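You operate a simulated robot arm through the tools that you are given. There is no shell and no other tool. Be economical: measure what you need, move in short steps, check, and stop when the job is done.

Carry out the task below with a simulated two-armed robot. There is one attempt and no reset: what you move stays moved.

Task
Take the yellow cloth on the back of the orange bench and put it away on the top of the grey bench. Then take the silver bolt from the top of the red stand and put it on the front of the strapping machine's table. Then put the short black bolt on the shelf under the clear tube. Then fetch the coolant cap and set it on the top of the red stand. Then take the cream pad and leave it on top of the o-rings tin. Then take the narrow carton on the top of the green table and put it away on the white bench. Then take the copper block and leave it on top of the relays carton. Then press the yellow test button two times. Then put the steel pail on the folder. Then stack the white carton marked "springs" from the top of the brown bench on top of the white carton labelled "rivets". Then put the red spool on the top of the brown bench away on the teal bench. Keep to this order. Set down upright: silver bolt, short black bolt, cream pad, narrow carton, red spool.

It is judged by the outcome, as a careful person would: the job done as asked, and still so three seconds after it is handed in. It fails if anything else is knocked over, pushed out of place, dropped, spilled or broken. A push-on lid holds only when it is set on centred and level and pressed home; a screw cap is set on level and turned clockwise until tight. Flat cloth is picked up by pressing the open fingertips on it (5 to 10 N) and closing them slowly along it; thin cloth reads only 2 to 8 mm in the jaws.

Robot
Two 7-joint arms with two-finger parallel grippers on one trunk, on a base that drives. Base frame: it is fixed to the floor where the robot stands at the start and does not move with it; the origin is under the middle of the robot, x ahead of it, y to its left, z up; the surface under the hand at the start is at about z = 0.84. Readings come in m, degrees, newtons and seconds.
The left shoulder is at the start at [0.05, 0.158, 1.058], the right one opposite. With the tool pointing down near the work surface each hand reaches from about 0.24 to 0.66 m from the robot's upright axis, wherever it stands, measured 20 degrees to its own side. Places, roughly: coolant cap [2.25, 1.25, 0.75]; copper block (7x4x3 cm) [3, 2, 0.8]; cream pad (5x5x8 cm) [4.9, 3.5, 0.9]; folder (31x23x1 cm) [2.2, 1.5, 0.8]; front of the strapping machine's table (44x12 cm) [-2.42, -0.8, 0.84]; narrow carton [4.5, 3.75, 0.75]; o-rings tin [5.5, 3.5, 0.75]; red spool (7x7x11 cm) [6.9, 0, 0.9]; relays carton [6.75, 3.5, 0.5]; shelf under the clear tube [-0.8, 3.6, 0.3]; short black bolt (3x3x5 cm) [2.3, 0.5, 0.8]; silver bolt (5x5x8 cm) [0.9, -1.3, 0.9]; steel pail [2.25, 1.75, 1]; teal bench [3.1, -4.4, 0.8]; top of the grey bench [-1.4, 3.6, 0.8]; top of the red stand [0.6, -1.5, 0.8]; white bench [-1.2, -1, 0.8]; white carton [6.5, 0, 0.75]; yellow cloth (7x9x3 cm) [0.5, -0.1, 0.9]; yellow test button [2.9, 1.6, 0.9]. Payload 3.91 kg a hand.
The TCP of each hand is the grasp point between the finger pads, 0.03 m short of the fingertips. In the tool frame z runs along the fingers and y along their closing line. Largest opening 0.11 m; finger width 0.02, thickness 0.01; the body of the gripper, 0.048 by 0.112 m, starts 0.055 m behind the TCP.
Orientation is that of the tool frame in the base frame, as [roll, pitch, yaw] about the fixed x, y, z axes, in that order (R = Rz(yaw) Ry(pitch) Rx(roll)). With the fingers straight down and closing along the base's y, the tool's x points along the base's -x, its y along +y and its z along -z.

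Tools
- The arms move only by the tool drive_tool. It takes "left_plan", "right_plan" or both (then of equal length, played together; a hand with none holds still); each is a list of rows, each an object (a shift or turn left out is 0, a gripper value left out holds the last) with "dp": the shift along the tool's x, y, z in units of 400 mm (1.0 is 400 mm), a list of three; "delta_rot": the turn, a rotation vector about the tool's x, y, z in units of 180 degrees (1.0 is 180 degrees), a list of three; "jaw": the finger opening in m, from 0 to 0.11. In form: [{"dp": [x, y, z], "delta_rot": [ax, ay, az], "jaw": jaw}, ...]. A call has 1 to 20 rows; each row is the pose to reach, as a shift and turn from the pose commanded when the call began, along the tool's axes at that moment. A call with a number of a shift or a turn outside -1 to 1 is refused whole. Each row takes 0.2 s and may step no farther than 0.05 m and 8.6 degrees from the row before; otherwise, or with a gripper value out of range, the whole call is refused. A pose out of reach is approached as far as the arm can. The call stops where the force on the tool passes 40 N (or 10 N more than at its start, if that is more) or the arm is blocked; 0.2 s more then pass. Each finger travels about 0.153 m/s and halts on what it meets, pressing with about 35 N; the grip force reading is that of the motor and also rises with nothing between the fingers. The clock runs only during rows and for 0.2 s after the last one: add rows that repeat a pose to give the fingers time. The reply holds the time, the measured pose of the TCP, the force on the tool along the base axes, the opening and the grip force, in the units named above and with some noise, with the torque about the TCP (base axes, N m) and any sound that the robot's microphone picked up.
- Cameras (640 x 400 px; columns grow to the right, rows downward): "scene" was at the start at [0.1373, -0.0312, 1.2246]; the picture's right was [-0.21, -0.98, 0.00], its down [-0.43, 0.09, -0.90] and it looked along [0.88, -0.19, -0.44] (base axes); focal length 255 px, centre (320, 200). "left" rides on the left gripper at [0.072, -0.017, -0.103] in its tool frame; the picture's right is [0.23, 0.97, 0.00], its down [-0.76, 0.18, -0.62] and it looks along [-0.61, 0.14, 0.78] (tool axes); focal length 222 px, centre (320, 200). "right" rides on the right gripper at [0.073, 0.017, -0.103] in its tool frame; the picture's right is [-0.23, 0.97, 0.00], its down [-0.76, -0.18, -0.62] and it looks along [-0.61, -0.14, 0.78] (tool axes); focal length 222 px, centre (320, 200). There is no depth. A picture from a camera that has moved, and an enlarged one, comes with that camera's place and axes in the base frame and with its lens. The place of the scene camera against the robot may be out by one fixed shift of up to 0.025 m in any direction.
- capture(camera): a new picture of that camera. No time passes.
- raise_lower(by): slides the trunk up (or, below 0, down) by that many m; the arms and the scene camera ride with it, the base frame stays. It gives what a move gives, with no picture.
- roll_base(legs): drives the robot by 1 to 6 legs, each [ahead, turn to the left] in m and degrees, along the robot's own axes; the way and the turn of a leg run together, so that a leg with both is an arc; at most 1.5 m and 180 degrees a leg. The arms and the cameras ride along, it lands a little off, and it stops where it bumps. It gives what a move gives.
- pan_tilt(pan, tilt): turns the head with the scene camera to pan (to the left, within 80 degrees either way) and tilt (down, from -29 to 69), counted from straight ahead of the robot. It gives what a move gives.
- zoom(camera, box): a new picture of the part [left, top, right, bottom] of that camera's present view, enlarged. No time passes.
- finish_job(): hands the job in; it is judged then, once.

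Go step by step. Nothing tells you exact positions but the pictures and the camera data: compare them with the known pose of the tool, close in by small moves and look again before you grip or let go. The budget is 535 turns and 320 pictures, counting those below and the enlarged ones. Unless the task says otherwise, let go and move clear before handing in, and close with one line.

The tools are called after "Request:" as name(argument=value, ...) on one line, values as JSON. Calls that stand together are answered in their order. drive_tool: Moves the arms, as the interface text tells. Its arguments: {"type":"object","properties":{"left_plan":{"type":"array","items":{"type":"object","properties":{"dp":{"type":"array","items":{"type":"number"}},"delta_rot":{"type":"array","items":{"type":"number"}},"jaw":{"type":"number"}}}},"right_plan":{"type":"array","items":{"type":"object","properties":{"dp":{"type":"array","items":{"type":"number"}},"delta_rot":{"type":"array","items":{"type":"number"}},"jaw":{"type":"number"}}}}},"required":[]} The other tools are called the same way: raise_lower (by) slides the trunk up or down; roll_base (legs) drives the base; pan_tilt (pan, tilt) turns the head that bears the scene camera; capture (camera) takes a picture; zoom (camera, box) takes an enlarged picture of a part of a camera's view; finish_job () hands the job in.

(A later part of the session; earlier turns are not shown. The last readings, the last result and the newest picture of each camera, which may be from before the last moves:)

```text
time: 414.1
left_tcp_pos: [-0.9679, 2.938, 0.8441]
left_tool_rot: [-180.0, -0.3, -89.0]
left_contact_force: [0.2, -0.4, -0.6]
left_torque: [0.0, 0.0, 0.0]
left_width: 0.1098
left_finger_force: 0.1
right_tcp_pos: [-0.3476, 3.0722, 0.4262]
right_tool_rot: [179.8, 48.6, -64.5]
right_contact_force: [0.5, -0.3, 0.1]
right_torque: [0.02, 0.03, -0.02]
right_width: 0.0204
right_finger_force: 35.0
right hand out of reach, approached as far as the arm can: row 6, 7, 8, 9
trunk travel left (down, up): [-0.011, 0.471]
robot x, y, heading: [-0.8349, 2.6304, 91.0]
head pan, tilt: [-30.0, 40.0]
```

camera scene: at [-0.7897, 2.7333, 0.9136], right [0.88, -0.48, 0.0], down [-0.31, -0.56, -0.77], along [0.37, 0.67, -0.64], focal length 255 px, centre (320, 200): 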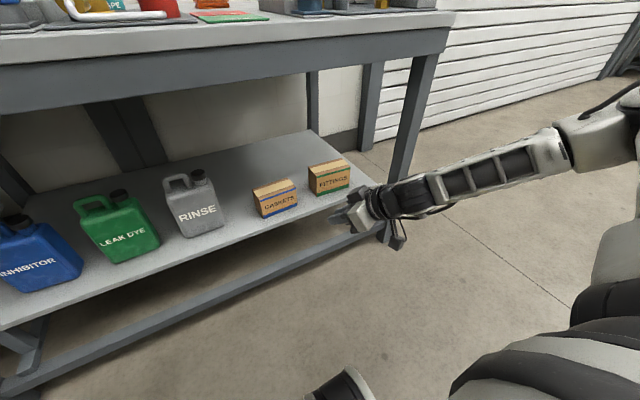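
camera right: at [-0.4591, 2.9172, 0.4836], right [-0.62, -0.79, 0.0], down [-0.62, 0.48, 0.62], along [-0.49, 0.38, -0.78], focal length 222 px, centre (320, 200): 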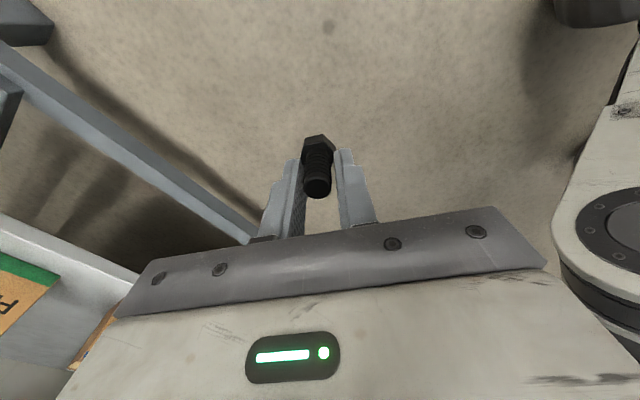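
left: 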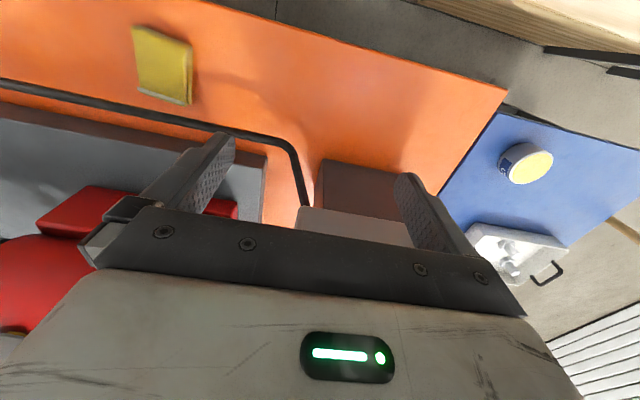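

Request:
drive_tool(right_plan=[{"delta_rot": [0.033, 0, 0.029]}, {"delta_rot": [0.066, 0, 0.058]}, {"delta_rot": [0.1, 0, 0.087]}, {"delta_rot": [0.133, 0, 0.116]}, {"delta_rot": [0.166, 0, 0.145]}, {"delta_rot": [0.2, 0, 0.174]}, {"delta_rot": [0.233, 0, 0.2]}, {"delta_rot": [0.25, 0, 0.22]}, {"delta_rot": [0.25, 0, 0.22]}])

Request:
pan_tilt(pan=-50, tilt=35)

Request:
capture(camera="scene")

```text
time: 416.1
left_tcp_pos: [-0.9673, 2.9376, 0.845]
left_tool_rot: [-179.9, -0.2, -89.0]
left_contact_force: [0.1, 0.8, -0.2]
left_torque: [0.02, 0.0, 0.01]
left_width: 0.1103
left_finger_force: 0.0
right_tcp_pos: [-0.3487, 3.0884, 0.4572]
right_tool_rot: [-179.6, 47.8, -124.3]
right_contact_force: [0.0, -0.7, -0.9]
right_torque: [0.0, 0.01, 0.02]
right_width: 0.0207
right_finger_force: 35.5
right hand out of reach, approached as far as the arm can: row 3, 4, 5, 6, 7, 8, 9
trunk travel left (down, up): [-0.011, 0.471]
robot x, y, heading: [-0.8354, 2.6293, 91.4]
head pan, tilt: [-30.0, 40.0]
```

```text
time: 416.9
left_tcp_pos: [-0.9667, 2.9376, 0.8451]
left_tool_rot: [180.0, -0.2, -89.1]
left_contact_force: [-0.7, 0.5, -1.1]
left_torque: [-0.02, -0.03, 0.02]
left_width: 0.11
left_finger_force: 0.1
right_tcp_pos: [-0.3488, 3.087, 0.4573]
right_tool_rot: [-179.4, 47.8, -124.1]
right_contact_force: [1.0, -0.2, 0.0]
right_torque: [-0.01, -0.01, 0.0]
right_width: 0.0205
right_finger_force: 34.8
trunk travel left (down, up): [-0.011, 0.471]
robot x, y, heading: [-0.8383, 2.63, 91.3]
head pan, tilt: [-50.0, 35.0]
```

```text
194 pictures are left
camera scene: at [-0.7645, 2.7168, 0.9211], right [0.66, -0.75, 0.0], down [-0.43, -0.38, -0.82], along [0.62, 0.54, -0.57], focal length 255 px, centre (320, 200)
```

scene: 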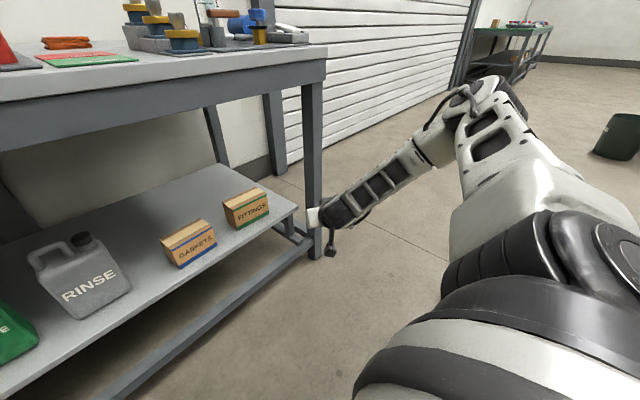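

The reach is limited by the elbow height. Geometry suggests that hand pitch ~22°, pointing straight ahead at local (0.385, -0.40), should get low enough and stay clear of the beam. Testing it in free space.

Request:
raise_lower(by=-0.011)

Request:
drive_tool(right_plan=[{"dp": [-0.05, 0, -0.08], "delta_rot": [-0.033, 0, -0.029]}, {"dp": [-0.08, 0, -0.14], "delta_rot": [-0.066, 0, -0.058]}, {"dp": [-0.08, 0, -0.2], "delta_rot": [-0.1, 0, -0.087]}, {"dp": [-0.08, 0, -0.2], "delta_rot": [-0.133, 0, -0.116]}, {"dp": [-0.08, 0, -0.2], "delta_rot": [-0.145, 0, -0.13]}])

Request:
drive_tool(right_plan=[{"delta_rot": [0, 0.045, 0]}, {"delta_rot": [0, 0.09, 0]}, {"delta_rot": [0, 0.14, 0]}, {"delta_rot": [0, 0.14, 0]}])

```text
time: 417.5
left_tcp_pos: [-0.9679, 2.9376, 0.8334]
left_tool_rot: [180.0, -0.2, -89.0]
left_contact_force: [-0.5, 1.1, -0.4]
left_torque: [0.0, -0.02, 0.0]
left_width: 0.11
left_finger_force: 0.0
right_tcp_pos: [-0.3483, 3.0871, 0.4466]
right_tool_rot: [-179.6, 47.6, -124.3]
right_contact_force: [0.0, 0.5, -0.5]
right_torque: [-0.02, 0.01, -0.01]
right_width: 0.0204
right_finger_force: 34.4
trunk travel left (down, up): [0.0, 0.482]
robot x, y, heading: [-0.8378, 2.6369, 91.1]
head pan, tilt: [-50.0, 35.0]
```

```text
time: 418.7
left_tcp_pos: [-0.9664, 2.9375, 0.8339]
left_tool_rot: [-180.0, -0.2, -89.0]
left_contact_force: [0.5, -0.6, 0.7]
left_torque: [0.03, 0.01, 0.02]
left_width: 0.11
left_finger_force: 0.1
right_tcp_pos: [-0.3707, 3.0567, 0.5226]
right_tool_rot: [-179.9, 47.6, -89.4]
right_contact_force: [0.5, -0.4, -0.3]
right_torque: [0.02, 0.03, -0.01]
right_width: 0.0203
right_finger_force: 35.3
trunk travel left (down, up): [0.0, 0.482]
robot x, y, heading: [-0.8348, 2.6278, 91.2]
head pan, tilt: [-50.0, 35.0]
```

```text
refused: row 3 steps farther than a row can; nothing moved
```

Request:
drive_tool(right_plan=[{"dp": [0.025, 0.06, -0.03], "delta_rot": [0, 0.045, 0]}, {"dp": [0.05, 0.12, -0.06], "delta_rot": [0, 0.09, 0]}, {"dp": [0.076, 0.175, -0.083], "delta_rot": [0, 0.13, 0]}, {"dp": [0.076, 0.175, -0.083], "delta_rot": [0, 0.142, 0]}])

Request:
drive_tool(right_plan=[{"dp": [0.04, 0, 0.09]}, {"dp": [0.08, 0, 0.18]}, {"dp": [0.12, 0, 0.27]}, {"dp": [0.15, 0, 0.34]}, {"dp": [0.16, 0, 0.37]}])

Request:
capture(camera="scene")

```text
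time: 419.7
left_tcp_pos: [-0.9665, 2.9378, 0.8346]
left_tool_rot: [180.0, -0.3, -89.1]
left_contact_force: [0.2, -0.5, -0.1]
left_torque: [-0.05, 0.0, 0.06]
left_width: 0.11
left_finger_force: 0.0
right_tcp_pos: [-0.4409, 3.0104, 0.5223]
right_tool_rot: [179.8, 22.0, -89.5]
right_contact_force: [-0.3, -0.5, -0.1]
right_torque: [0.02, -0.03, 0.0]
right_width: 0.0202
right_finger_force: 35.3
trunk travel left (down, up): [0.0, 0.482]
robot x, y, heading: [-0.8413, 2.6297, 91.2]
head pan, tilt: [-50.0, 35.0]
```

```text
time: 420.9
left_tcp_pos: [-0.9672, 2.9376, 0.8339]
left_tool_rot: [180.0, -0.2, -89.0]
left_contact_force: [0.6, 0.3, 0.6]
left_torque: [0.03, 0.0, -0.02]
left_width: 0.1102
left_finger_force: 0.0
right_tcp_pos: [-0.4403, 3.0058, 0.3723]
right_tool_rot: [-179.9, 22.1, -89.6]
right_contact_force: [0.5, 0.6, -0.1]
right_torque: [0.0, -0.01, -0.02]
right_width: 0.0204
right_finger_force: 35.5
right hand out of reach, approached as far as the arm can: row 5
trunk travel left (down, up): [0.0, 0.482]
robot x, y, heading: [-0.8386, 2.6328, 91.1]
head pan, tilt: [-50.0, 35.0]
```

```text
193 pictures are left
camera scene: at [-0.7644, 2.7167, 0.9102], right [0.66, -0.75, 0.0], down [-0.43, -0.38, -0.82], along [0.62, 0.54, -0.57], focal length 255 px, centre (320, 200)
```

scene: 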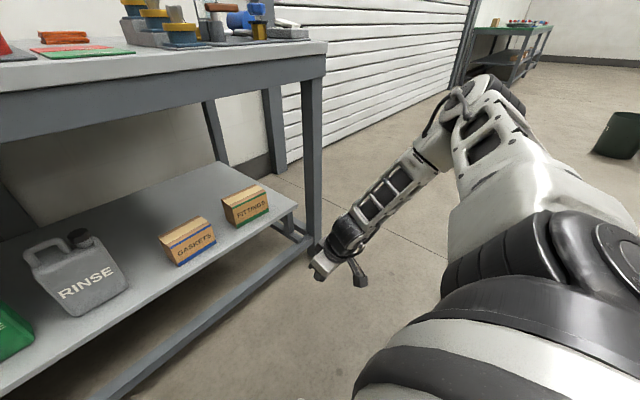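

Reached z = 0.372 with pitch 22°. I'll set the bolt on the bench front strip first and regrip it at that pitch. Raising up and repositioning.

Request:
raise_lower(by=0.29)

Request:
drive_tool(right_plan=[{"dp": [-0.03, 0, -0.08], "delta_rot": [0, 0.03, 0]}, {"dp": [-0.06, 0, -0.17], "delta_rot": [0, 0.06, 0]}, {"dp": [-0.09, 0, -0.26], "delta_rot": [0, 0.09, 0]}, {"dp": [-0.12, 0, -0.35], "delta_rot": [0, 0.122, 0]}, {"dp": [-0.16, 0, -0.45], "delta_rot": [0, 0.122, 0]}, {"dp": [-0.2, 0, -0.55], "delta_rot": [0, 0.122, 0]}, {"dp": [-0.24, 0, -0.65], "delta_rot": [0, 0.122, 0]}, {"dp": [-0.28, 0, -0.75], "delta_rot": [0, 0.122, 0]}])

Request:
roll_base(legs=[[0, 89], [0.27, 0], [0, -90], [0.3, 0]])

```text
time: 423.8
left_tcp_pos: [-0.9672, 2.9368, 1.1237]
left_tool_rot: [180.0, -0.2, -89.0]
left_contact_force: [-0.3, -0.3, -0.3]
left_torque: [-0.04, 0.06, 0.0]
left_width: 0.11
left_finger_force: 0.2
right_tcp_pos: [-0.4402, 3.0071, 0.6634]
right_tool_rot: [-179.9, 22.0, -89.6]
right_contact_force: [-0.5, 0.4, -1.4]
right_torque: [0.01, -0.01, -0.01]
right_width: 0.0204
right_finger_force: 34.7
trunk travel left (down, up): [-0.29, 0.192]
robot x, y, heading: [-0.8372, 2.6291, 91.2]
head pan, tilt: [-50.0, 35.0]
```

```text
time: 425.6
left_tcp_pos: [-0.9674, 2.9383, 1.1239]
left_tool_rot: [-179.9, -0.2, -89.0]
left_contact_force: [-0.5, 0.6, -0.6]
left_torque: [0.05, -0.05, 0.01]
left_width: 0.1098
left_finger_force: 0.1
right_tcp_pos: [-0.4415, 2.9966, 0.9844]
right_tool_rot: [-179.8, 0.1, -89.6]
right_contact_force: [-0.2, 0.0, 0.3]
right_torque: [0.02, 0.0, 0.04]
right_width: 0.0203
right_finger_force: 35.6
trunk travel left (down, up): [-0.29, 0.192]
robot x, y, heading: [-0.8362, 2.6332, 91.3]
head pan, tilt: [-50.0, 35.0]
```

```text
time: 436.8
left_tcp_pos: [-1.234, 3.2381, 1.1242]
left_tool_rot: [-179.9, -0.2, -90.0]
left_contact_force: [-0.4, 0.9, 1.2]
left_torque: [0.0, -0.01, -0.01]
left_width: 0.11
left_finger_force: 0.2
right_tcp_pos: [-0.7082, 3.2874, 0.9841]
right_tool_rot: [-179.9, 0.1, -90.6]
right_contact_force: [0.1, -0.1, -0.5]
right_torque: [0.02, 0.02, -0.01]
right_width: 0.0204
right_finger_force: 35.3
trunk travel left (down, up): [-0.29, 0.192]
robot x, y, heading: [-1.1104, 2.9279, 90.2]
head pan, tilt: [-50.0, 35.0]
```

Request:
capture(camera="right")

Request:
pan_tilt(pan=-45, tilt=40)

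Request:
capture(camera="scene")

```text
192 pictures are left
camera right: at [-0.724, 3.2157, 1.0862], right [-0.97, 0.24, 0.0], down [0.19, 0.76, 0.62], along [0.15, 0.61, -0.78], focal length 222 px, centre (320, 200)
```

right: 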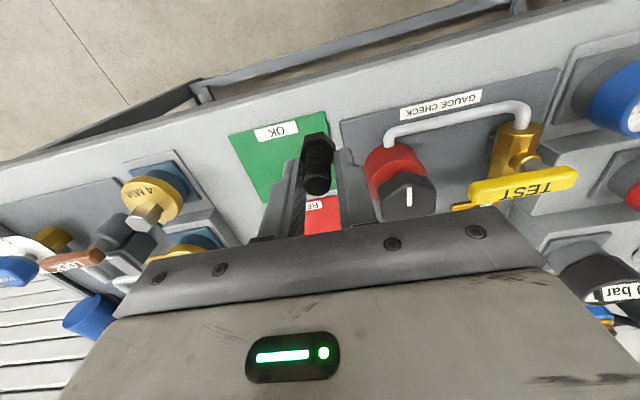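

```text
time: 437.5
left_tcp_pos: [-1.2342, 3.2383, 1.1236]
left_tool_rot: [-179.9, -0.1, -90.0]
left_contact_force: [0.0, 0.5, 0.1]
left_torque: [0.01, -0.02, -0.02]
left_width: 0.11
left_finger_force: 0.1
right_tcp_pos: [-0.7065, 3.2879, 0.9837]
right_tool_rot: [-179.9, 0.1, -90.6]
right_contact_force: [-0.1, -0.1, 0.8]
right_torque: [-0.03, 0.02, -0.01]
right_width: 0.0202
right_finger_force: 35.6
trunk travel left (down, up): [-0.29, 0.192]
robot x, y, heading: [-1.1082, 2.9279, 90.0]
head pan, tilt: [-45.0, 40.0]
```

```text
191 pictures are left
camera scene: at [-1.0427, 3.0169, 1.1926], right [0.71, -0.71, 0.0], down [-0.45, -0.45, -0.77], along [0.54, 0.54, -0.64], focal length 255 px, centre (320, 200)
```

scene: 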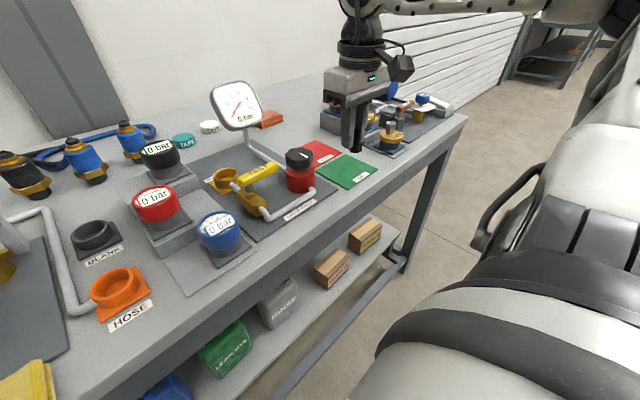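

Request:
drive_tool(right_plan=[{"dp": [0, 0, 0.08]}, {"dp": [0, 0, 0.15]}, {"dp": [0, 0, 0.185]}, {"dp": [0, 0, 0.192]}, {"dp": [0, 0, 0.199]}, {"dp": [0, 0, 0.199]}])

Request:
capture(camera="right")

```text
time: 438.9
left_tcp_pos: [-1.2352, 3.2381, 1.1231]
left_tool_rot: [-179.9, -0.2, -89.9]
left_contact_force: [0.4, 0.0, -0.4]
left_torque: [-0.01, 0.0, -0.06]
left_width: 0.1102
left_finger_force: 0.0
right_tcp_pos: [-0.7065, 3.2884, 0.9044]
right_tool_rot: [-179.8, 0.1, -90.5]
right_contact_force: [-0.6, 0.1, -0.9]
right_torque: [0.0, -0.05, -0.01]
right_width: 0.0203
right_finger_force: 34.5
trunk travel left (down, up): [-0.29, 0.192]
robot x, y, heading: [-1.1063, 2.9258, 90.2]
head pan, tilt: [-45.0, 40.0]
```

```text
190 pictures are left
camera right: at [-0.7236, 3.2158, 1.0069], right [-0.97, 0.24, 0.0], down [0.19, 0.76, 0.62], along [0.15, 0.61, -0.78], focal length 222 px, centre (320, 200)
```

right: 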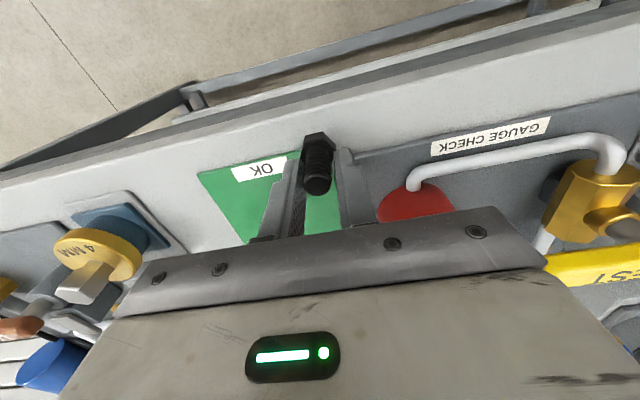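

Request:
drive_tool(right_plan=[{"dp": [0, 0, 0.004]}, {"dp": [0, 0, 0.008]}, {"dp": [0, 0, 0.012]}])

```text
time: 439.7
left_tcp_pos: [-1.2361, 3.2387, 1.1236]
left_tool_rot: [180.0, -0.2, -90.0]
left_contact_force: [-0.1, 0.1, 0.3]
left_torque: [0.01, -0.03, 0.01]
left_width: 0.11
left_finger_force: 0.1
right_tcp_pos: [-0.7079, 3.2897, 0.8983]
right_tool_rot: [-180.0, 0.2, -90.5]
right_contact_force: [0.6, -0.3, -0.5]
right_torque: [-0.01, 0.02, 0.01]
right_width: 0.0206
right_finger_force: 34.6
trunk travel left (down, up): [-0.29, 0.192]
robot x, y, heading: [-1.1079, 2.927, 90.0]
head pan, tilt: [-45.0, 40.0]
```

Request:
drive_tool(right_plan=[{"dp": [0, 0, 0.005]}, {"dp": [0, 0, 0.01]}, {"dp": [0, 0, 0.014]}])

```text
time: 440.5
left_tcp_pos: [-1.235, 3.2377, 1.1242]
left_tool_rot: [-180.0, -0.2, -90.0]
left_contact_force: [-0.8, 0.2, 0.1]
left_torque: [0.01, 0.01, 0.03]
left_width: 0.1101
left_finger_force: 0.1
right_tcp_pos: [-0.7076, 3.2893, 0.8938]
right_tool_rot: [180.0, 0.1, -90.6]
right_contact_force: [-0.4, -0.4, -0.4]
right_torque: [0.0, -0.04, 0.02]
right_width: 0.0204
right_finger_force: 35.4
trunk travel left (down, up): [-0.29, 0.192]
robot x, y, heading: [-1.1124, 2.929, 89.9]
head pan, tilt: [-45.0, 40.0]
```

Request:
drive_tool(right_plan=[{"dp": [0, 0, 0.005]}, {"dp": [0, 0, 0.01]}, {"dp": [0, 0, 0.015]}])

```text
time: 441.3
left_tcp_pos: [-1.2365, 3.237, 1.1246]
left_tool_rot: [-179.9, -0.1, -90.0]
left_contact_force: [0.5, -0.3, -0.5]
left_torque: [-0.03, -0.04, 0.02]
left_width: 0.11
left_finger_force: 0.1
right_tcp_pos: [-0.7071, 3.2893, 0.8904]
right_tool_rot: [-179.7, 0.6, -90.6]
right_contact_force: [2.7, -1.2, 29.4]
right_torque: [-0.05, -0.09, 0.01]
right_width: 0.0206
right_finger_force: 34.7
trunk travel left (down, up): [-0.29, 0.192]
robot x, y, heading: [-1.104, 2.9254, 90.1]
head pan, tilt: [-45.0, 40.0]
```

Request:
drive_tool(right_plan=[{"dp": [0, 0, -0.005]}, {"dp": [0, 0, -0.005], "jaw": 0.03}, {"dp": [0, 0, -0.005], "jaw": 0.05}, {"dp": [0, 0, -0.1], "jaw": 0.05}, {"dp": [0.014, 0, -0.2], "delta_rot": [0, -0.04, 0]}, {"dp": [0.014, 0, -0.2], "delta_rot": [0, -0.08, 0]}, {"dp": [0.014, 0, -0.2], "delta_rot": [0, -0.122, 0]}, {"dp": [0.014, 0, -0.2], "delta_rot": [0, -0.122, 0]}])

Request:
capture(camera="right")

```text
time: 443.1
left_tcp_pos: [-1.2347, 3.2383, 1.1242]
left_tool_rot: [-179.9, -0.2, -90.0]
left_contact_force: [0.2, 0.1, -0.6]
left_torque: [0.0, -0.01, -0.03]
left_width: 0.11
left_finger_force: 0.2
right_tcp_pos: [-0.7071, 3.2832, 0.9678]
right_tool_rot: [-179.8, 22.1, -90.7]
right_contact_force: [-0.1, -0.1, 0.0]
right_torque: [-0.02, 0.02, 0.0]
right_width: 0.0499
right_finger_force: 0.2
trunk travel left (down, up): [-0.29, 0.192]
robot x, y, heading: [-1.1096, 2.9288, 90.0]
head pan, tilt: [-45.0, 40.0]
```

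```text
189 pictures are left
camera right: at [-0.7249, 3.1764, 1.0353], right [-0.97, 0.22, 0.08], down [0.18, 0.47, 0.86], along [0.15, 0.85, -0.5], focal length 222 px, centre (320, 200)
```

right: 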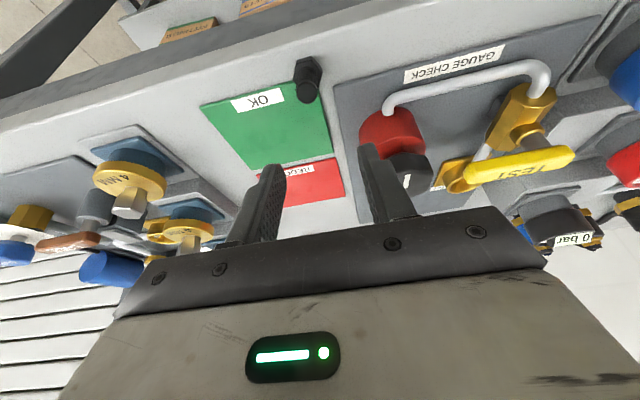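

Request:
drive_tool(right_plan=[{"dp": [0.035, 0, 0.077]}, {"dp": [0.06, 0, 0.13]}, {"dp": [0.071, 0, 0.154]}, {"dp": [0.071, 0, 0.154]}])

Request:
capture(camera="right")

```text
time: 444.1
left_tcp_pos: [-1.2338, 3.238, 1.1242]
left_tool_rot: [-179.8, -0.2, -90.0]
left_contact_force: [0.6, -0.5, 0.0]
left_torque: [-0.01, 0.0, -0.02]
left_width: 0.1099
left_finger_force: 0.0
right_tcp_pos: [-0.707, 3.2796, 0.8983]
right_tool_rot: [-179.8, 22.2, -90.6]
right_contact_force: [0.5, -0.5, -0.8]
right_torque: [0.0, 0.0, 0.02]
right_width: 0.0502
right_finger_force: 0.1
trunk travel left (down, up): [-0.29, 0.192]
robot x, y, heading: [-1.1132, 2.9279, 90.1]
head pan, tilt: [-45.0, 40.0]
```

```text
188 pictures are left
camera right: at [-0.7249, 3.1733, 0.9671], right [-0.97, 0.22, 0.08], down [0.18, 0.47, 0.86], along [0.15, 0.85, -0.5], focal length 222 px, centre (320, 200)
```

right: 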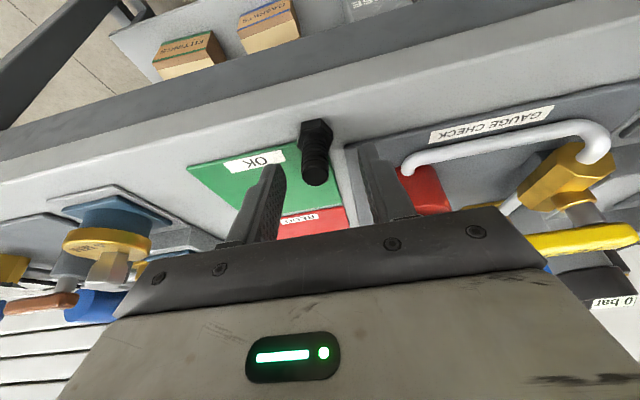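

Request:
drive_tool(right_plan=[{"jaw": 0.035}, {"jaw": 0.022}, {"jaw": 0.0}, {"jaw": 0.0}, {"dp": [-0.04, 0, -0.09], "jaw": 0.0}, {"dp": [-0.08, 0, -0.2], "jaw": 0.0}])

Request:
capture(camera="right")

Request:
zoom(camera="scene", box=[300, 80, 440, 200])

```text
time: 445.5
left_tcp_pos: [-1.2354, 3.2381, 1.1247]
left_tool_rot: [-179.9, -0.2, -90.0]
left_contact_force: [-1.6, 0.5, 0.3]
left_torque: [-0.01, -0.01, -0.03]
left_width: 0.1101
left_finger_force: 0.0
right_tcp_pos: [-0.707, 3.2808, 0.9865]
right_tool_rot: [179.9, 22.0, -90.5]
right_contact_force: [-0.2, -0.5, -0.2]
right_torque: [0.01, -0.01, -0.04]
right_width: 0.0141
right_finger_force: 35.2
trunk travel left (down, up): [-0.29, 0.192]
robot x, y, heading: [-1.1071, 2.9284, 90.1]
head pan, tilt: [-45.0, 40.0]
```

```text
187 pictures are left
camera right: at [-0.7247, 3.173, 1.0548], right [-0.97, 0.22, 0.08], down [0.18, 0.47, 0.86], along [0.15, 0.85, -0.5], focal length 222 px, centre (320, 200)
```

right: 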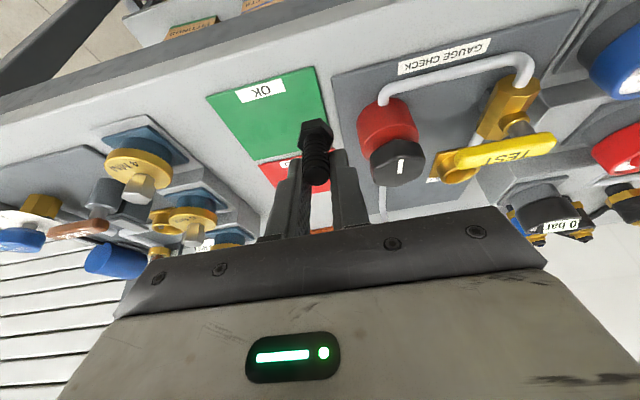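

```text
3.33 times, centred on (370, 140) of scene
camera zoom: at [-1.0428, 3.0169, 1.1926], right [0.71, -0.71, 0.0], down [-0.45, -0.46, -0.77], along [0.54, 0.54, -0.64], focal length 851 px, centre (153, 400)
```

zoom: 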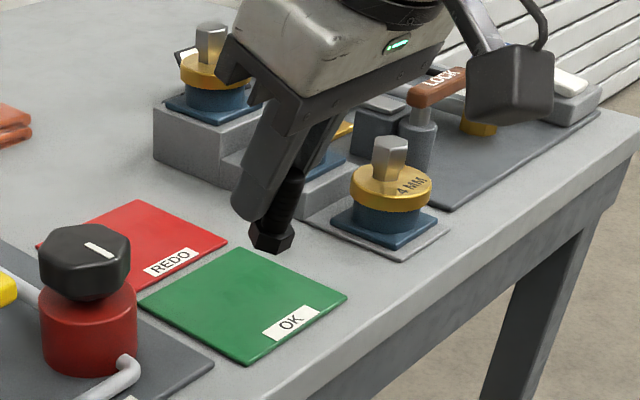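

The bolt is tilted slightly along the fingers, but its wide head will self-right on release. I'll back off, lower to shelf height, then drive in.

Request:
roll_base(legs=[[-0.35, 0]])

Request:
raise_lower(by=-0.29)

Request:
drive_tool(right_plan=[{"dp": [0.02, 0, 0.1]}, {"dp": [0.06, 0, 0.2]}, {"dp": [0.1, 0, 0.3]}, {"dp": [0.14, 0, 0.4]}, {"dp": [0.19, 0, 0.5]}, {"dp": [0.22, 0, 0.6]}, {"dp": [0.22, 0, 0.62]}])

Request:
pan_tilt(pan=-25, tilt=30)

Request:
capture(camera="scene")

```text
time: 447.8
left_tcp_pos: [-1.233, 2.8849, 1.1234]
left_tool_rot: [-179.9, -0.3, -90.2]
left_contact_force: [-0.2, 0.1, 0.6]
left_torque: [0.01, -0.02, 0.02]
left_width: 0.1101
left_finger_force: 0.1
right_tcp_pos: [-0.7049, 2.9247, 0.9866]
right_tool_rot: [-179.8, 22.1, -90.8]
right_contact_force: [0.4, -0.3, -0.8]
right_torque: [0.04, -0.02, 0.0]
right_width: 0.0145
right_finger_force: 35.2
trunk travel left (down, up): [-0.29, 0.192]
robot x, y, heading: [-1.1119, 2.5757, 89.8]
head pan, tilt: [-45.0, 40.0]
```

```text
time: 450.7
left_tcp_pos: [-1.233, 2.8856, 0.8335]
left_tool_rot: [-179.9, -0.2, -90.2]
left_contact_force: [0.2, -0.4, 0.6]
left_torque: [-0.01, -0.01, -0.02]
left_width: 0.1099
left_finger_force: 0.1
right_tcp_pos: [-0.7055, 2.9256, 0.6967]
right_tool_rot: [-179.9, 22.0, -90.8]
right_contact_force: [-0.5, -0.5, -0.9]
right_torque: [-0.02, 0.03, -0.03]
right_width: 0.0143
right_finger_force: 35.1
trunk travel left (down, up): [0.0, 0.482]
robot x, y, heading: [-1.1097, 2.5756, 89.9]
head pan, tilt: [-45.0, 40.0]
```

```text
time: 452.3
left_tcp_pos: [-1.2337, 2.8847, 0.8341]
left_tool_rot: [-179.9, -0.2, -90.1]
left_contact_force: [0.4, -0.6, 0.5]
left_torque: [-0.03, 0.0, 0.0]
left_width: 0.1097
left_finger_force: 0.0
right_tcp_pos: [-0.7068, 2.9372, 0.4325]
right_tool_rot: [-179.9, 22.0, -90.9]
right_contact_force: [0.3, 0.2, -0.6]
right_torque: [0.03, 0.03, 0.03]
right_width: 0.0142
right_finger_force: 35.2
trunk travel left (down, up): [0.0, 0.482]
robot x, y, heading: [-1.1117, 2.5765, 89.9]
head pan, tilt: [-45.0, 40.0]
```

```text
time: 453.1
left_tcp_pos: [-1.2344, 2.8842, 0.8334]
left_tool_rot: [-179.9, -0.2, -90.2]
left_contact_force: [-0.4, -0.2, -0.3]
left_torque: [-0.02, -0.01, 0.02]
left_width: 0.1102
left_finger_force: 0.1
right_tcp_pos: [-0.7061, 2.9371, 0.4321]
right_tool_rot: [-180.0, 22.0, -90.8]
right_contact_force: [0.4, -0.4, -0.1]
right_torque: [-0.02, 0.01, 0.01]
right_width: 0.0143
right_finger_force: 35.4
trunk travel left (down, up): [0.0, 0.482]
robot x, y, heading: [-1.1142, 2.5732, 89.8]
head pan, tilt: [-25.0, 30.0]
```

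```text
185 pictures are left
camera scene: at [-1.0643, 2.6857, 0.9179], right [0.91, -0.43, 0.0], down [-0.21, -0.45, -0.87], along [0.37, 0.78, -0.5], focal length 255 px, centre (320, 200)
```

scene: 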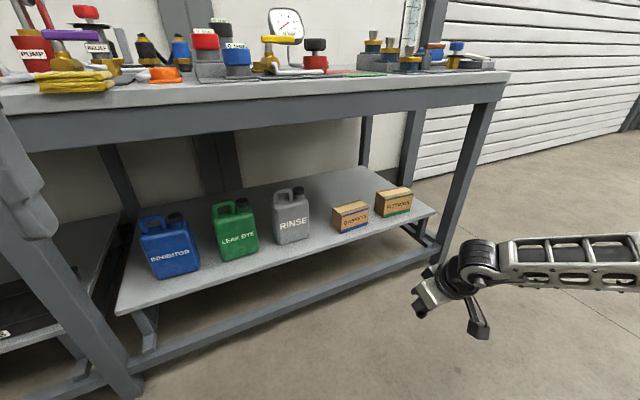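

Request:
drive_tool(right_plan=[{"dp": [0.02, 0, 0.05]}, {"dp": [0.04, 0, 0.1]}, {"dp": [0.056, 0, 0.137]}, {"dp": [0.056, 0, 0.137]}])

Request:
zoom(camera="scene", box=[380, 240, 520, 360])

```text
time: 454.1
left_tcp_pos: [-1.2345, 2.8862, 0.8333]
left_tool_rot: [-179.8, -0.1, -90.1]
left_contact_force: [-0.4, -0.3, -1.9]
left_torque: [-0.02, -0.06, 0.0]
left_width: 0.11
left_finger_force: 0.0
right_tcp_pos: [-0.7049, 2.936, 0.3731]
right_tool_rot: [180.0, 22.0, -90.9]
right_contact_force: [0.4, 0.2, -0.2]
right_torque: [0.03, 0.0, -0.03]
right_width: 0.0143
right_finger_force: 35.1
trunk travel left (down, up): [0.0, 0.482]
robot x, y, heading: [-1.1147, 2.5759, 90.0]
head pan, tilt: [-25.0, 30.0]
```

```text
3.33 times, centred on (450, 300) of scene
camera zoom: at [-1.0643, 2.6857, 0.9179], right [0.91, -0.42, 0.0], down [-0.21, -0.45, -0.87], along [0.37, 0.78, -0.5], focal length 851 px, centre (-113, -133)
```

zoom: 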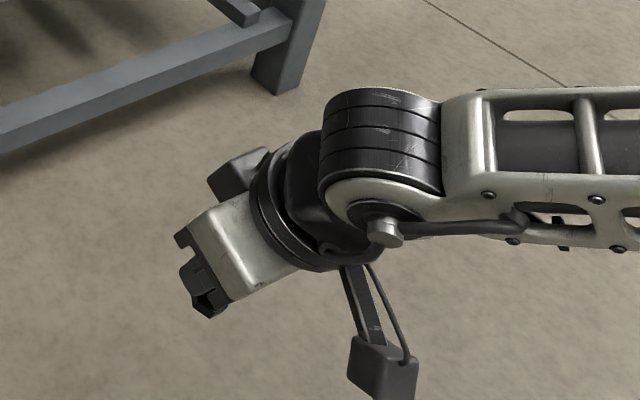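

Request:
drive_tool(right_plan=[{"dp": [-0.05, 0, 0.02]}, {"dp": [-0.115, 0, 0.047]}, {"dp": [-0.115, 0, 0.047]}])

```text
time: 454.9
left_tcp_pos: [-1.2341, 2.8842, 0.8352]
left_tool_rot: [-179.9, -0.2, -90.1]
left_contact_force: [-0.5, 0.7, 0.5]
left_torque: [-0.04, -0.03, 0.02]
left_width: 0.1101
left_finger_force: 0.1
right_tcp_pos: [-0.7046, 2.9869, 0.3734]
right_tool_rot: [-179.9, 22.0, -90.7]
right_contact_force: [-0.5, -0.4, -0.9]
right_torque: [0.0, 0.01, 0.04]
right_width: 0.0141
right_finger_force: 35.0
trunk travel left (down, up): [0.0, 0.482]
robot x, y, heading: [-1.1118, 2.5768, 89.9]
head pan, tilt: [-25.0, 30.0]
```

Request:
drive_tool(right_plan=[{"dp": [-0.03, 0.025, -0.07]}, {"dp": [-0.056, 0.025, -0.137]}, {"dp": [-0.056, 0.025, -0.137]}])

Request:
roll_base(legs=[[0.25, 0]])

Request:
capture(camera="right")

Request:
capture(camera="scene")

```text
time: 455.7
left_tcp_pos: [-1.2335, 2.8862, 0.8341]
left_tool_rot: [-179.8, -0.2, -90.2]
left_contact_force: [0.0, 0.4, -0.2]
left_torque: [-0.01, 0.02, 0.0]
left_width: 0.11
left_finger_force: 0.0
right_tcp_pos: [-0.7143, 2.9858, 0.434]
right_tool_rot: [-180.0, 22.1, -90.7]
right_contact_force: [-0.8, -0.5, -0.5]
right_torque: [-0.01, 0.02, 0.0]
right_width: 0.0142
right_finger_force: 34.3
trunk travel left (down, up): [0.0, 0.482]
robot x, y, heading: [-1.1085, 2.5738, 89.9]
head pan, tilt: [-25.0, 30.0]
```

```text
time: 457.5
left_tcp_pos: [-1.2338, 3.1362, 0.8338]
left_tool_rot: [-179.9, -0.1, -90.3]
left_contact_force: [0.4, 0.5, 1.1]
left_torque: [0.02, 0.01, 0.05]
left_width: 0.1101
left_finger_force: 0.0
right_tcp_pos: [-0.7137, 3.2357, 0.4328]
right_tool_rot: [-179.9, 22.0, -90.9]
right_contact_force: [-0.6, -0.6, -0.5]
right_torque: [-0.02, 0.0, 0.03]
right_width: 0.0142
right_finger_force: 34.8
trunk travel left (down, up): [0.0, 0.482]
robot x, y, heading: [-1.1107, 2.824, 89.8]
head pan, tilt: [-25.0, 30.0]
```

```text
183 pictures are left
camera right: at [-0.7316, 3.13, 0.5015], right [-0.97, 0.23, 0.08], down [0.18, 0.47, 0.86], along [0.16, 0.85, -0.5], focal length 222 px, centre (320, 200)
```

right: 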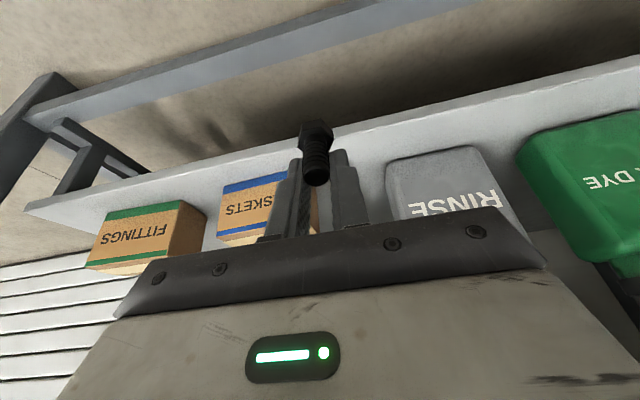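

```text
182 pictures are left
camera scene: at [-1.0635, 2.9359, 0.918], right [0.9, -0.43, 0.0], down [-0.21, -0.45, -0.87], along [0.37, 0.78, -0.5], focal length 255 px, centre (320, 200)
```

scene: 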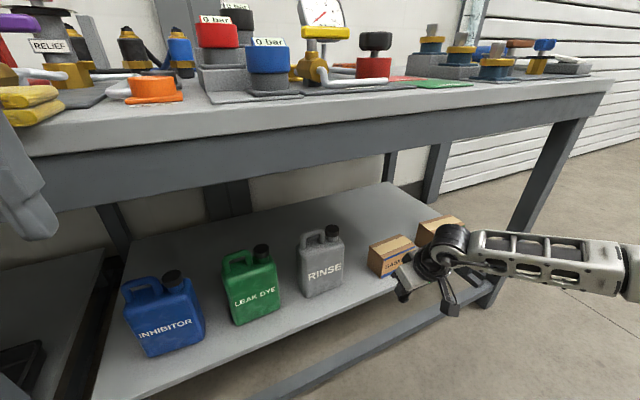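

The left hand would meet the bench edge, so I'll raise it first; then drive in the last 9 cm.

Request:
drive_tool(left_plan=[{"dp": [0.05, 0, -0.1]}, {"dp": [0.1, 0, -0.2]}, {"dp": [0.12, 0, -0.3]}, {"dp": [0.12, 0, -0.4]}, {"dp": [0.12, 0, -0.5]}])

Request:
roll_base(legs=[[0.09, 0]])

Request:
capture(camera="right")

Request:
capture(camera="scene")

```text
time: 458.7
left_tcp_pos: [-1.2294, 3.0895, 0.9824]
left_tool_rot: [-179.7, 0.0, -90.3]
left_contact_force: [-0.1, 0.2, -0.3]
left_torque: [0.02, 0.0, 0.0]
left_width: 0.1098
left_finger_force: 0.0
left hand out of reach, approached as far as the arm can: row 4, 5
right_tcp_pos: [-0.7137, 3.2366, 0.4338]
right_tool_rot: [-179.9, 22.0, -90.9]
right_contact_force: [-0.7, 0.1, -1.0]
right_torque: [0.04, 0.0, -0.04]
right_width: 0.0141
right_finger_force: 35.2
trunk travel left (down, up): [0.0, 0.482]
robot x, y, heading: [-1.1102, 2.8243, 89.7]
head pan, tilt: [-25.0, 30.0]
```

```text
time: 459.8
left_tcp_pos: [-1.2296, 3.1799, 0.981]
left_tool_rot: [-179.9, -0.2, -90.2]
left_contact_force: [-0.1, 1.1, 0.1]
left_torque: [-0.01, 0.01, 0.0]
left_width: 0.1099
left_finger_force: 0.1
right_tcp_pos: [-0.7144, 3.3278, 0.4334]
right_tool_rot: [-179.9, 22.0, -90.8]
right_contact_force: [0.1, 0.5, -0.4]
right_torque: [-0.02, 0.0, 0.01]
right_width: 0.0143
right_finger_force: 35.2
trunk travel left (down, up): [0.0, 0.482]
robot x, y, heading: [-1.1123, 2.9199, 89.7]
head pan, tilt: [-25.0, 30.0]
```

```text
181 pictures are left
camera right: at [-0.7316, 3.221, 0.5015], right [-0.97, 0.23, 0.08], down [0.18, 0.47, 0.86], along [0.15, 0.85, -0.5], focal length 222 px, centre (320, 200)
```

right: 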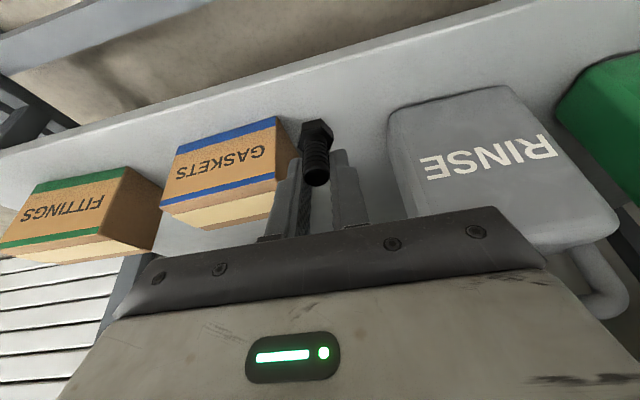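

```text
180 pictures are left
camera scene: at [-1.0633, 3.0267, 0.918], right [0.91, -0.42, 0.0], down [-0.21, -0.45, -0.87], along [0.37, 0.78, -0.5], focal length 255 px, centre (320, 200)
```

scene: 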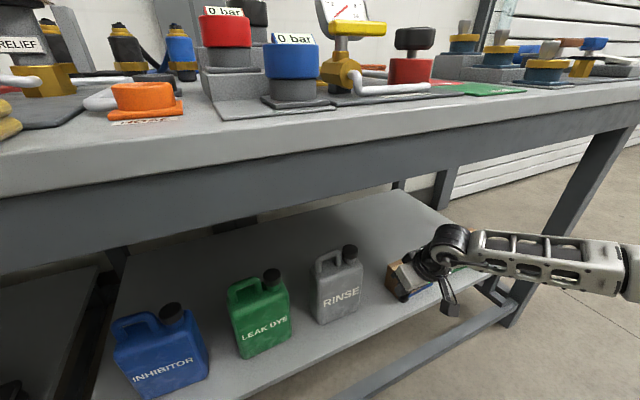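

Request:
drive_tool(right_plan=[{"dp": [0, 0.025, 0]}, {"dp": [0.02, 0.025, 0.05]}, {"dp": [0.04, 0.025, 0.098]}, {"dp": [0.045, 0.025, 0.111]}, {"dp": [0.05, 0.025, 0.122]}])

Request:
capture(camera="right")

```text
time: 461.0
left_tcp_pos: [-1.2303, 3.1815, 0.9819]
left_tool_rot: [-179.9, -0.1, -90.2]
left_contact_force: [0.2, 0.2, -0.8]
left_torque: [-0.02, 0.02, -0.01]
left_width: 0.1099
left_finger_force: 0.1
right_tcp_pos: [-0.7231, 3.3265, 0.3797]
right_tool_rot: [-179.8, 22.0, -90.8]
right_contact_force: [0.0, 0.6, -0.6]
right_torque: [0.01, -0.03, -0.01]
right_width: 0.0142
right_finger_force: 35.0
trunk travel left (down, up): [0.0, 0.482]
robot x, y, heading: [-1.1103, 2.9175, 89.9]
head pan, tilt: [-25.0, 30.0]
```

```text
179 pictures are left
camera right: at [-0.7411, 3.2206, 0.4491], right [-0.97, 0.23, 0.08], down [0.18, 0.47, 0.86], along [0.15, 0.85, -0.5], focal length 222 px, centre (320, 200)
```

right: 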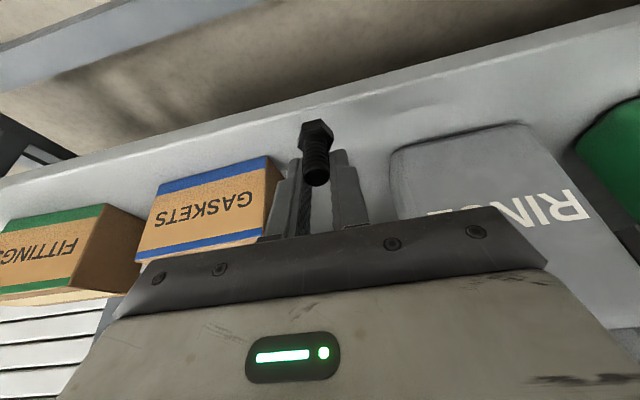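

Close to the shelf now. Stepping down to contact.

Request:
drive_tool(right_plan=[{"dp": [0.003, 0, 0.007]}, {"dp": [0.0055, 0, 0.0135]}, {"dp": [0.0075, 0, 0.0185]}])

```text
time: 461.8
left_tcp_pos: [-1.2295, 3.1796, 0.9821]
left_tool_rot: [-179.9, -0.2, -90.2]
left_contact_force: [0.9, -0.2, -0.3]
left_torque: [0.01, 0.01, -0.01]
left_width: 0.1097
left_finger_force: 0.0
right_tcp_pos: [-0.7228, 3.3266, 0.3736]
right_tool_rot: [-179.9, 21.9, -90.8]
right_contact_force: [0.0, -0.3, -1.3]
right_torque: [-0.03, 0.0, 0.02]
right_width: 0.0138
right_finger_force: 35.1
trunk travel left (down, up): [0.0, 0.482]
robot x, y, heading: [-1.1118, 2.9139, 90.0]
head pan, tilt: [-25.0, 30.0]
```

Request:
drive_tool(right_plan=[{"dp": [0.005, 0, 0.012]}, {"dp": [0.01, 0, 0.024]}])

Request:
zoom(camera="right", box=[240, 80, 400, 200])

```text
time: 462.4
left_tcp_pos: [-1.2306, 3.1804, 0.9815]
left_tool_rot: [-179.9, -0.1, -90.2]
left_contact_force: [0.4, 0.6, 0.1]
left_torque: [0.02, 0.02, 0.02]
left_width: 0.11
left_finger_force: 0.1
right_tcp_pos: [-0.7242, 3.3263, 0.3631]
right_tool_rot: [-179.9, 21.9, -90.8]
right_contact_force: [-0.2, -0.2, 0.2]
right_torque: [0.02, 0.0, -0.02]
right_width: 0.0142
right_finger_force: 35.1
trunk travel left (down, up): [0.0, 0.482]
robot x, y, heading: [-1.1098, 2.9155, 90.0]
head pan, tilt: [-25.0, 30.0]
```

```text
3.33 times, centred on (320, 140) of right
camera zoom: at [-0.7416, 3.2209, 0.4305], right [-0.97, 0.23, 0.08], down [0.18, 0.47, 0.86], along [0.15, 0.85, -0.5], focal length 740 px, centre (320, 400)
```

zoom: 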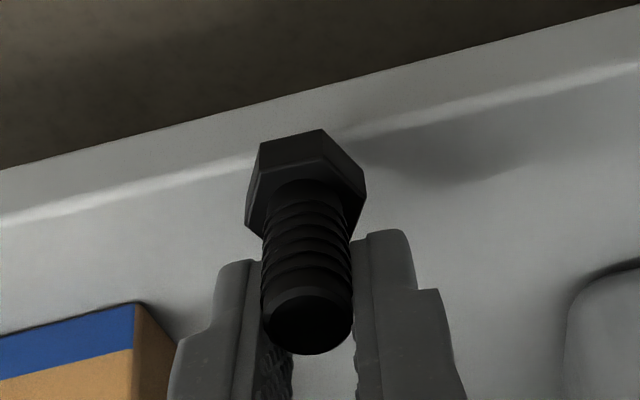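

Request:
drive_tool(right_plan=[{"dp": [0.005, 0, 0.012]}, {"dp": [0.01, 0, 0.024]}])

Request:
zoom(camera="right", box=[240, 80, 400, 200])

```text
time: 463.0
left_tcp_pos: [-1.2308, 3.1815, 0.9814]
left_tool_rot: [-179.8, -0.1, -90.1]
left_contact_force: [0.4, -0.2, 0.6]
left_torque: [0.01, 0.04, -0.03]
left_width: 0.11
left_finger_force: 0.2
right_tcp_pos: [-0.7235, 3.3275, 0.3521]
right_tool_rot: [-179.9, 22.0, -90.7]
right_contact_force: [-0.3, 0.1, -0.7]
right_torque: [0.01, -0.02, -0.02]
right_width: 0.0142
right_finger_force: 34.4
trunk travel left (down, up): [0.0, 0.482]
robot x, y, heading: [-1.1088, 2.9169, 90.1]
head pan, tilt: [-25.0, 30.0]
```

```text
3.33 times, centred on (320, 140) of right
camera zoom: at [-0.7415, 3.2207, 0.4197], right [-0.97, 0.22, 0.08], down [0.18, 0.47, 0.86], along [0.15, 0.85, -0.5], focal length 740 px, centre (320, 400)
```

zoom: 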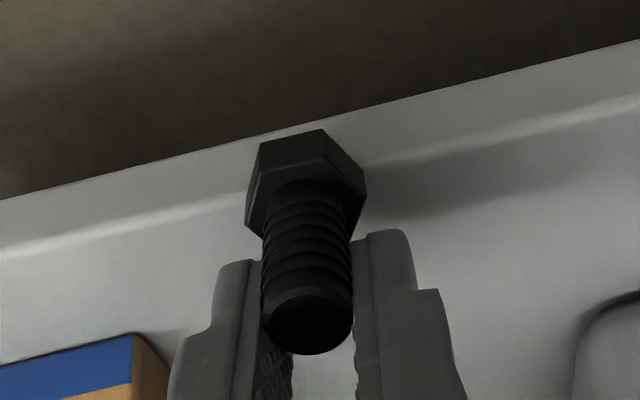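

Request:
drive_tool(right_plan=[{"dp": [-0.03, 0, 0.012]}, {"dp": [-0.025, 0, 0.025]}])

Request:
zoom(camera="right", box=[240, 80, 400, 200])

```text
time: 463.6
left_tcp_pos: [-1.2304, 3.1799, 0.9826]
left_tool_rot: [-179.8, -0.1, -90.2]
left_contact_force: [-0.3, 0.0, 0.5]
left_torque: [-0.01, 0.0, -0.02]
left_width: 0.1101
left_finger_force: 0.1
right_tcp_pos: [-0.7232, 3.34, 0.3481]
right_tool_rot: [-179.8, 22.2, -90.9]
right_contact_force: [-1.7, -7.6, 12.7]
right_torque: [-0.42, 0.07, -0.02]
right_width: 0.0142
right_finger_force: 34.9
trunk travel left (down, up): [0.0, 0.482]
robot x, y, heading: [-1.1086, 2.9206, 89.7]
head pan, tilt: [-25.0, 30.0]
```

```text
3.33 times, centred on (320, 140) of right
camera zoom: at [-0.7413, 3.2336, 0.4159], right [-0.97, 0.23, 0.08], down [0.18, 0.47, 0.86], along [0.16, 0.85, -0.5], focal length 740 px, centre (320, 400)
```

zoom: 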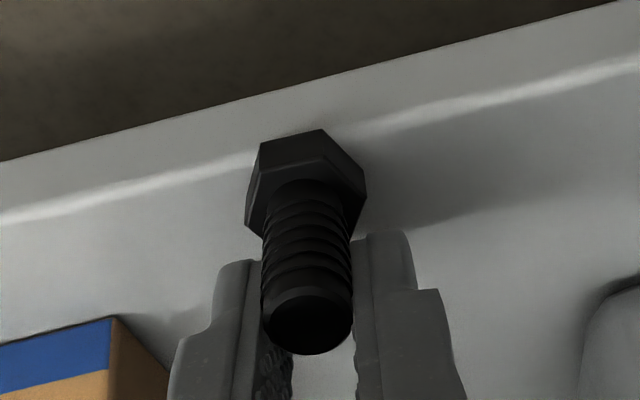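

Request:
drive_tool(right_plan=[{"dp": [-0.005, 0, -0.012]}, {"dp": [-0.045, 0, 0.004]}, {"dp": [-0.038, 0, 0.016]}, {"dp": [-0.038, 0, 0.016]}])

```text
time: 464.6
left_tcp_pos: [-1.2309, 3.1803, 0.984]
left_tool_rot: [-179.8, 0.0, -90.1]
left_contact_force: [0.1, -0.7, -0.7]
left_torque: [-0.03, 0.03, 0.0]
left_width: 0.11
left_finger_force: 0.0
right_tcp_pos: [-0.7229, 3.3575, 0.3484]
right_tool_rot: [-179.8, 22.4, -90.9]
right_contact_force: [1.0, -3.9, 18.6]
right_torque: [-0.32, 0.07, -0.02]
right_width: 0.0143
right_finger_force: 35.1
trunk travel left (down, up): [0.0, 0.482]
robot x, y, heading: [-1.1094, 2.9132, 89.8]
head pan, tilt: [-25.0, 30.0]
```

Contact. Open gently so the bolt rocks onto its head, then look.

Request:
drive_tool(right_plan=[{"dp": [0, 0, -0.003], "jaw": 0.02}, {"dp": [0, 0, -0.003], "jaw": 0.03}, {"dp": [0, 0, -0.003], "jaw": 0.04}, {"dp": [0, 0, -0.003], "jaw": 0.04}])

Request:
zoom(camera="right", box=[240, 80, 400, 200])

```text
time: 465.6
left_tcp_pos: [-1.2303, 3.1806, 0.9804]
left_tool_rot: [-179.9, 0.0, -90.2]
left_contact_force: [0.4, 0.0, 0.0]
left_torque: [0.0, 0.02, 0.0]
left_width: 0.1099
left_finger_force: 0.2
right_tcp_pos: [-0.7233, 3.3571, 0.3469]
right_tool_rot: [-180.0, 22.0, -90.8]
right_contact_force: [-0.8, 0.2, 0.6]
right_torque: [0.02, -0.02, -0.01]
right_width: 0.04
right_finger_force: 0.0
trunk travel left (down, up): [0.0, 0.482]
robot x, y, heading: [-1.1108, 2.916, 90.0]
head pan, tilt: [-25.0, 30.0]
```

```text
3.33 times, centred on (320, 140) of right
camera zoom: at [-0.7413, 3.2496, 0.4149], right [-0.97, 0.23, 0.08], down [0.18, 0.47, 0.86], along [0.15, 0.85, -0.5], focal length 740 px, centre (320, 400)
```

zoom: 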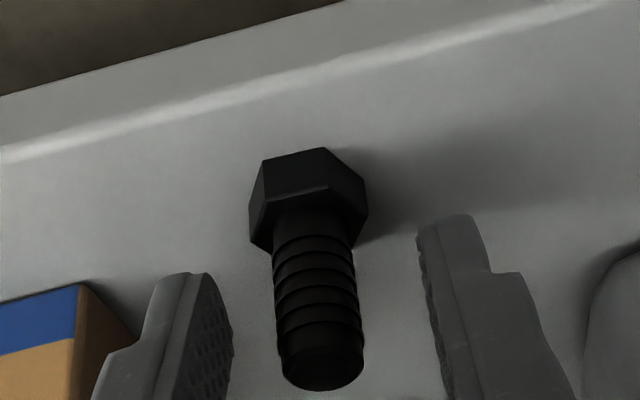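

Bolt stands upright on the shelf. Retreat along the fingers, then back out.

Request:
drive_tool(right_plan=[{"dp": [0, 0, -0.05]}, {"dp": [0, 0, -0.12]}, {"dp": [0, 0, -0.2]}, {"dp": [0.03, 0, -0.22]}])

Request:
roll_base(legs=[[-0.35, 0]])

Request:
pan_tilt(pan=-25, tilt=25)

Request:
capture(camera="scene")

```text
time: 466.6
left_tcp_pos: [-1.2297, 3.1804, 0.9827]
left_tool_rot: [-179.9, -0.2, -90.2]
left_contact_force: [-0.1, -0.5, -0.4]
left_torque: [-0.01, 0.04, -0.01]
left_width: 0.1099
left_finger_force: 0.1
right_tcp_pos: [-0.7237, 3.3104, 0.4247]
right_tool_rot: [-179.9, 22.0, -90.8]
right_contact_force: [-0.1, -0.6, -0.6]
right_torque: [0.01, 0.01, -0.02]
right_width: 0.04
right_finger_force: 0.0
trunk travel left (down, up): [0.0, 0.482]
robot x, y, heading: [-1.1101, 2.9202, 90.2]
head pan, tilt: [-25.0, 30.0]
```

```text
time: 468.9
left_tcp_pos: [-1.2313, 2.8317, 0.9827]
left_tool_rot: [-179.9, -0.1, -90.2]
left_contact_force: [0.5, 0.4, 0.8]
left_torque: [-0.05, 0.03, 0.02]
left_width: 0.1098
left_finger_force: 0.0
right_tcp_pos: [-0.7255, 2.963, 0.424]
right_tool_rot: [-180.0, 22.0, -90.8]
right_contact_force: [-0.2, -0.5, -0.1]
right_torque: [0.0, -0.02, 0.0]
right_width: 0.0401
right_finger_force: 0.1
trunk travel left (down, up): [0.0, 0.482]
robot x, y, heading: [-1.1096, 2.5659, 89.9]
head pan, tilt: [-25.0, 30.0]
```

```text
time: 469.6
left_tcp_pos: [-1.2315, 2.8308, 0.9812]
left_tool_rot: [-179.9, -0.1, -90.1]
left_contact_force: [-1.5, 0.3, -0.2]
left_torque: [0.02, 0.0, -0.03]
left_width: 0.1099
left_finger_force: 0.0
right_tcp_pos: [-0.7252, 2.9623, 0.4244]
right_tool_rot: [180.0, 21.9, -90.8]
right_contact_force: [-0.1, 0.4, 0.2]
right_torque: [-0.03, 0.0, -0.01]
right_width: 0.0398
right_finger_force: 0.1
trunk travel left (down, up): [0.0, 0.482]
robot x, y, heading: [-1.1121, 2.5667, 89.9]
head pan, tilt: [-25.0, 25.0]
```

```text
174 pictures are left
camera scene: at [-1.0635, 2.6786, 0.9259], right [0.91, -0.42, 0.0], down [-0.18, -0.38, -0.91], along [0.38, 0.82, -0.42], focal length 255 px, centre (320, 200)
```

scene: 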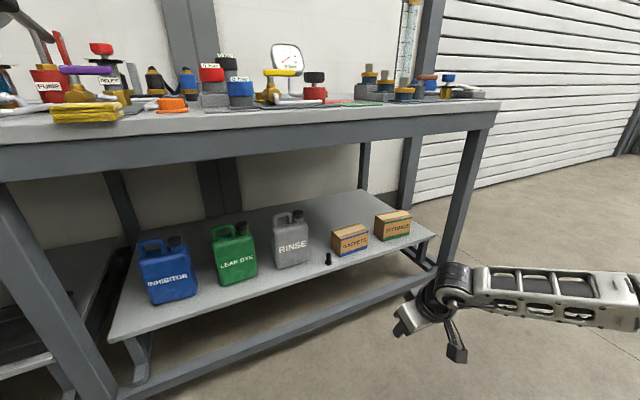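

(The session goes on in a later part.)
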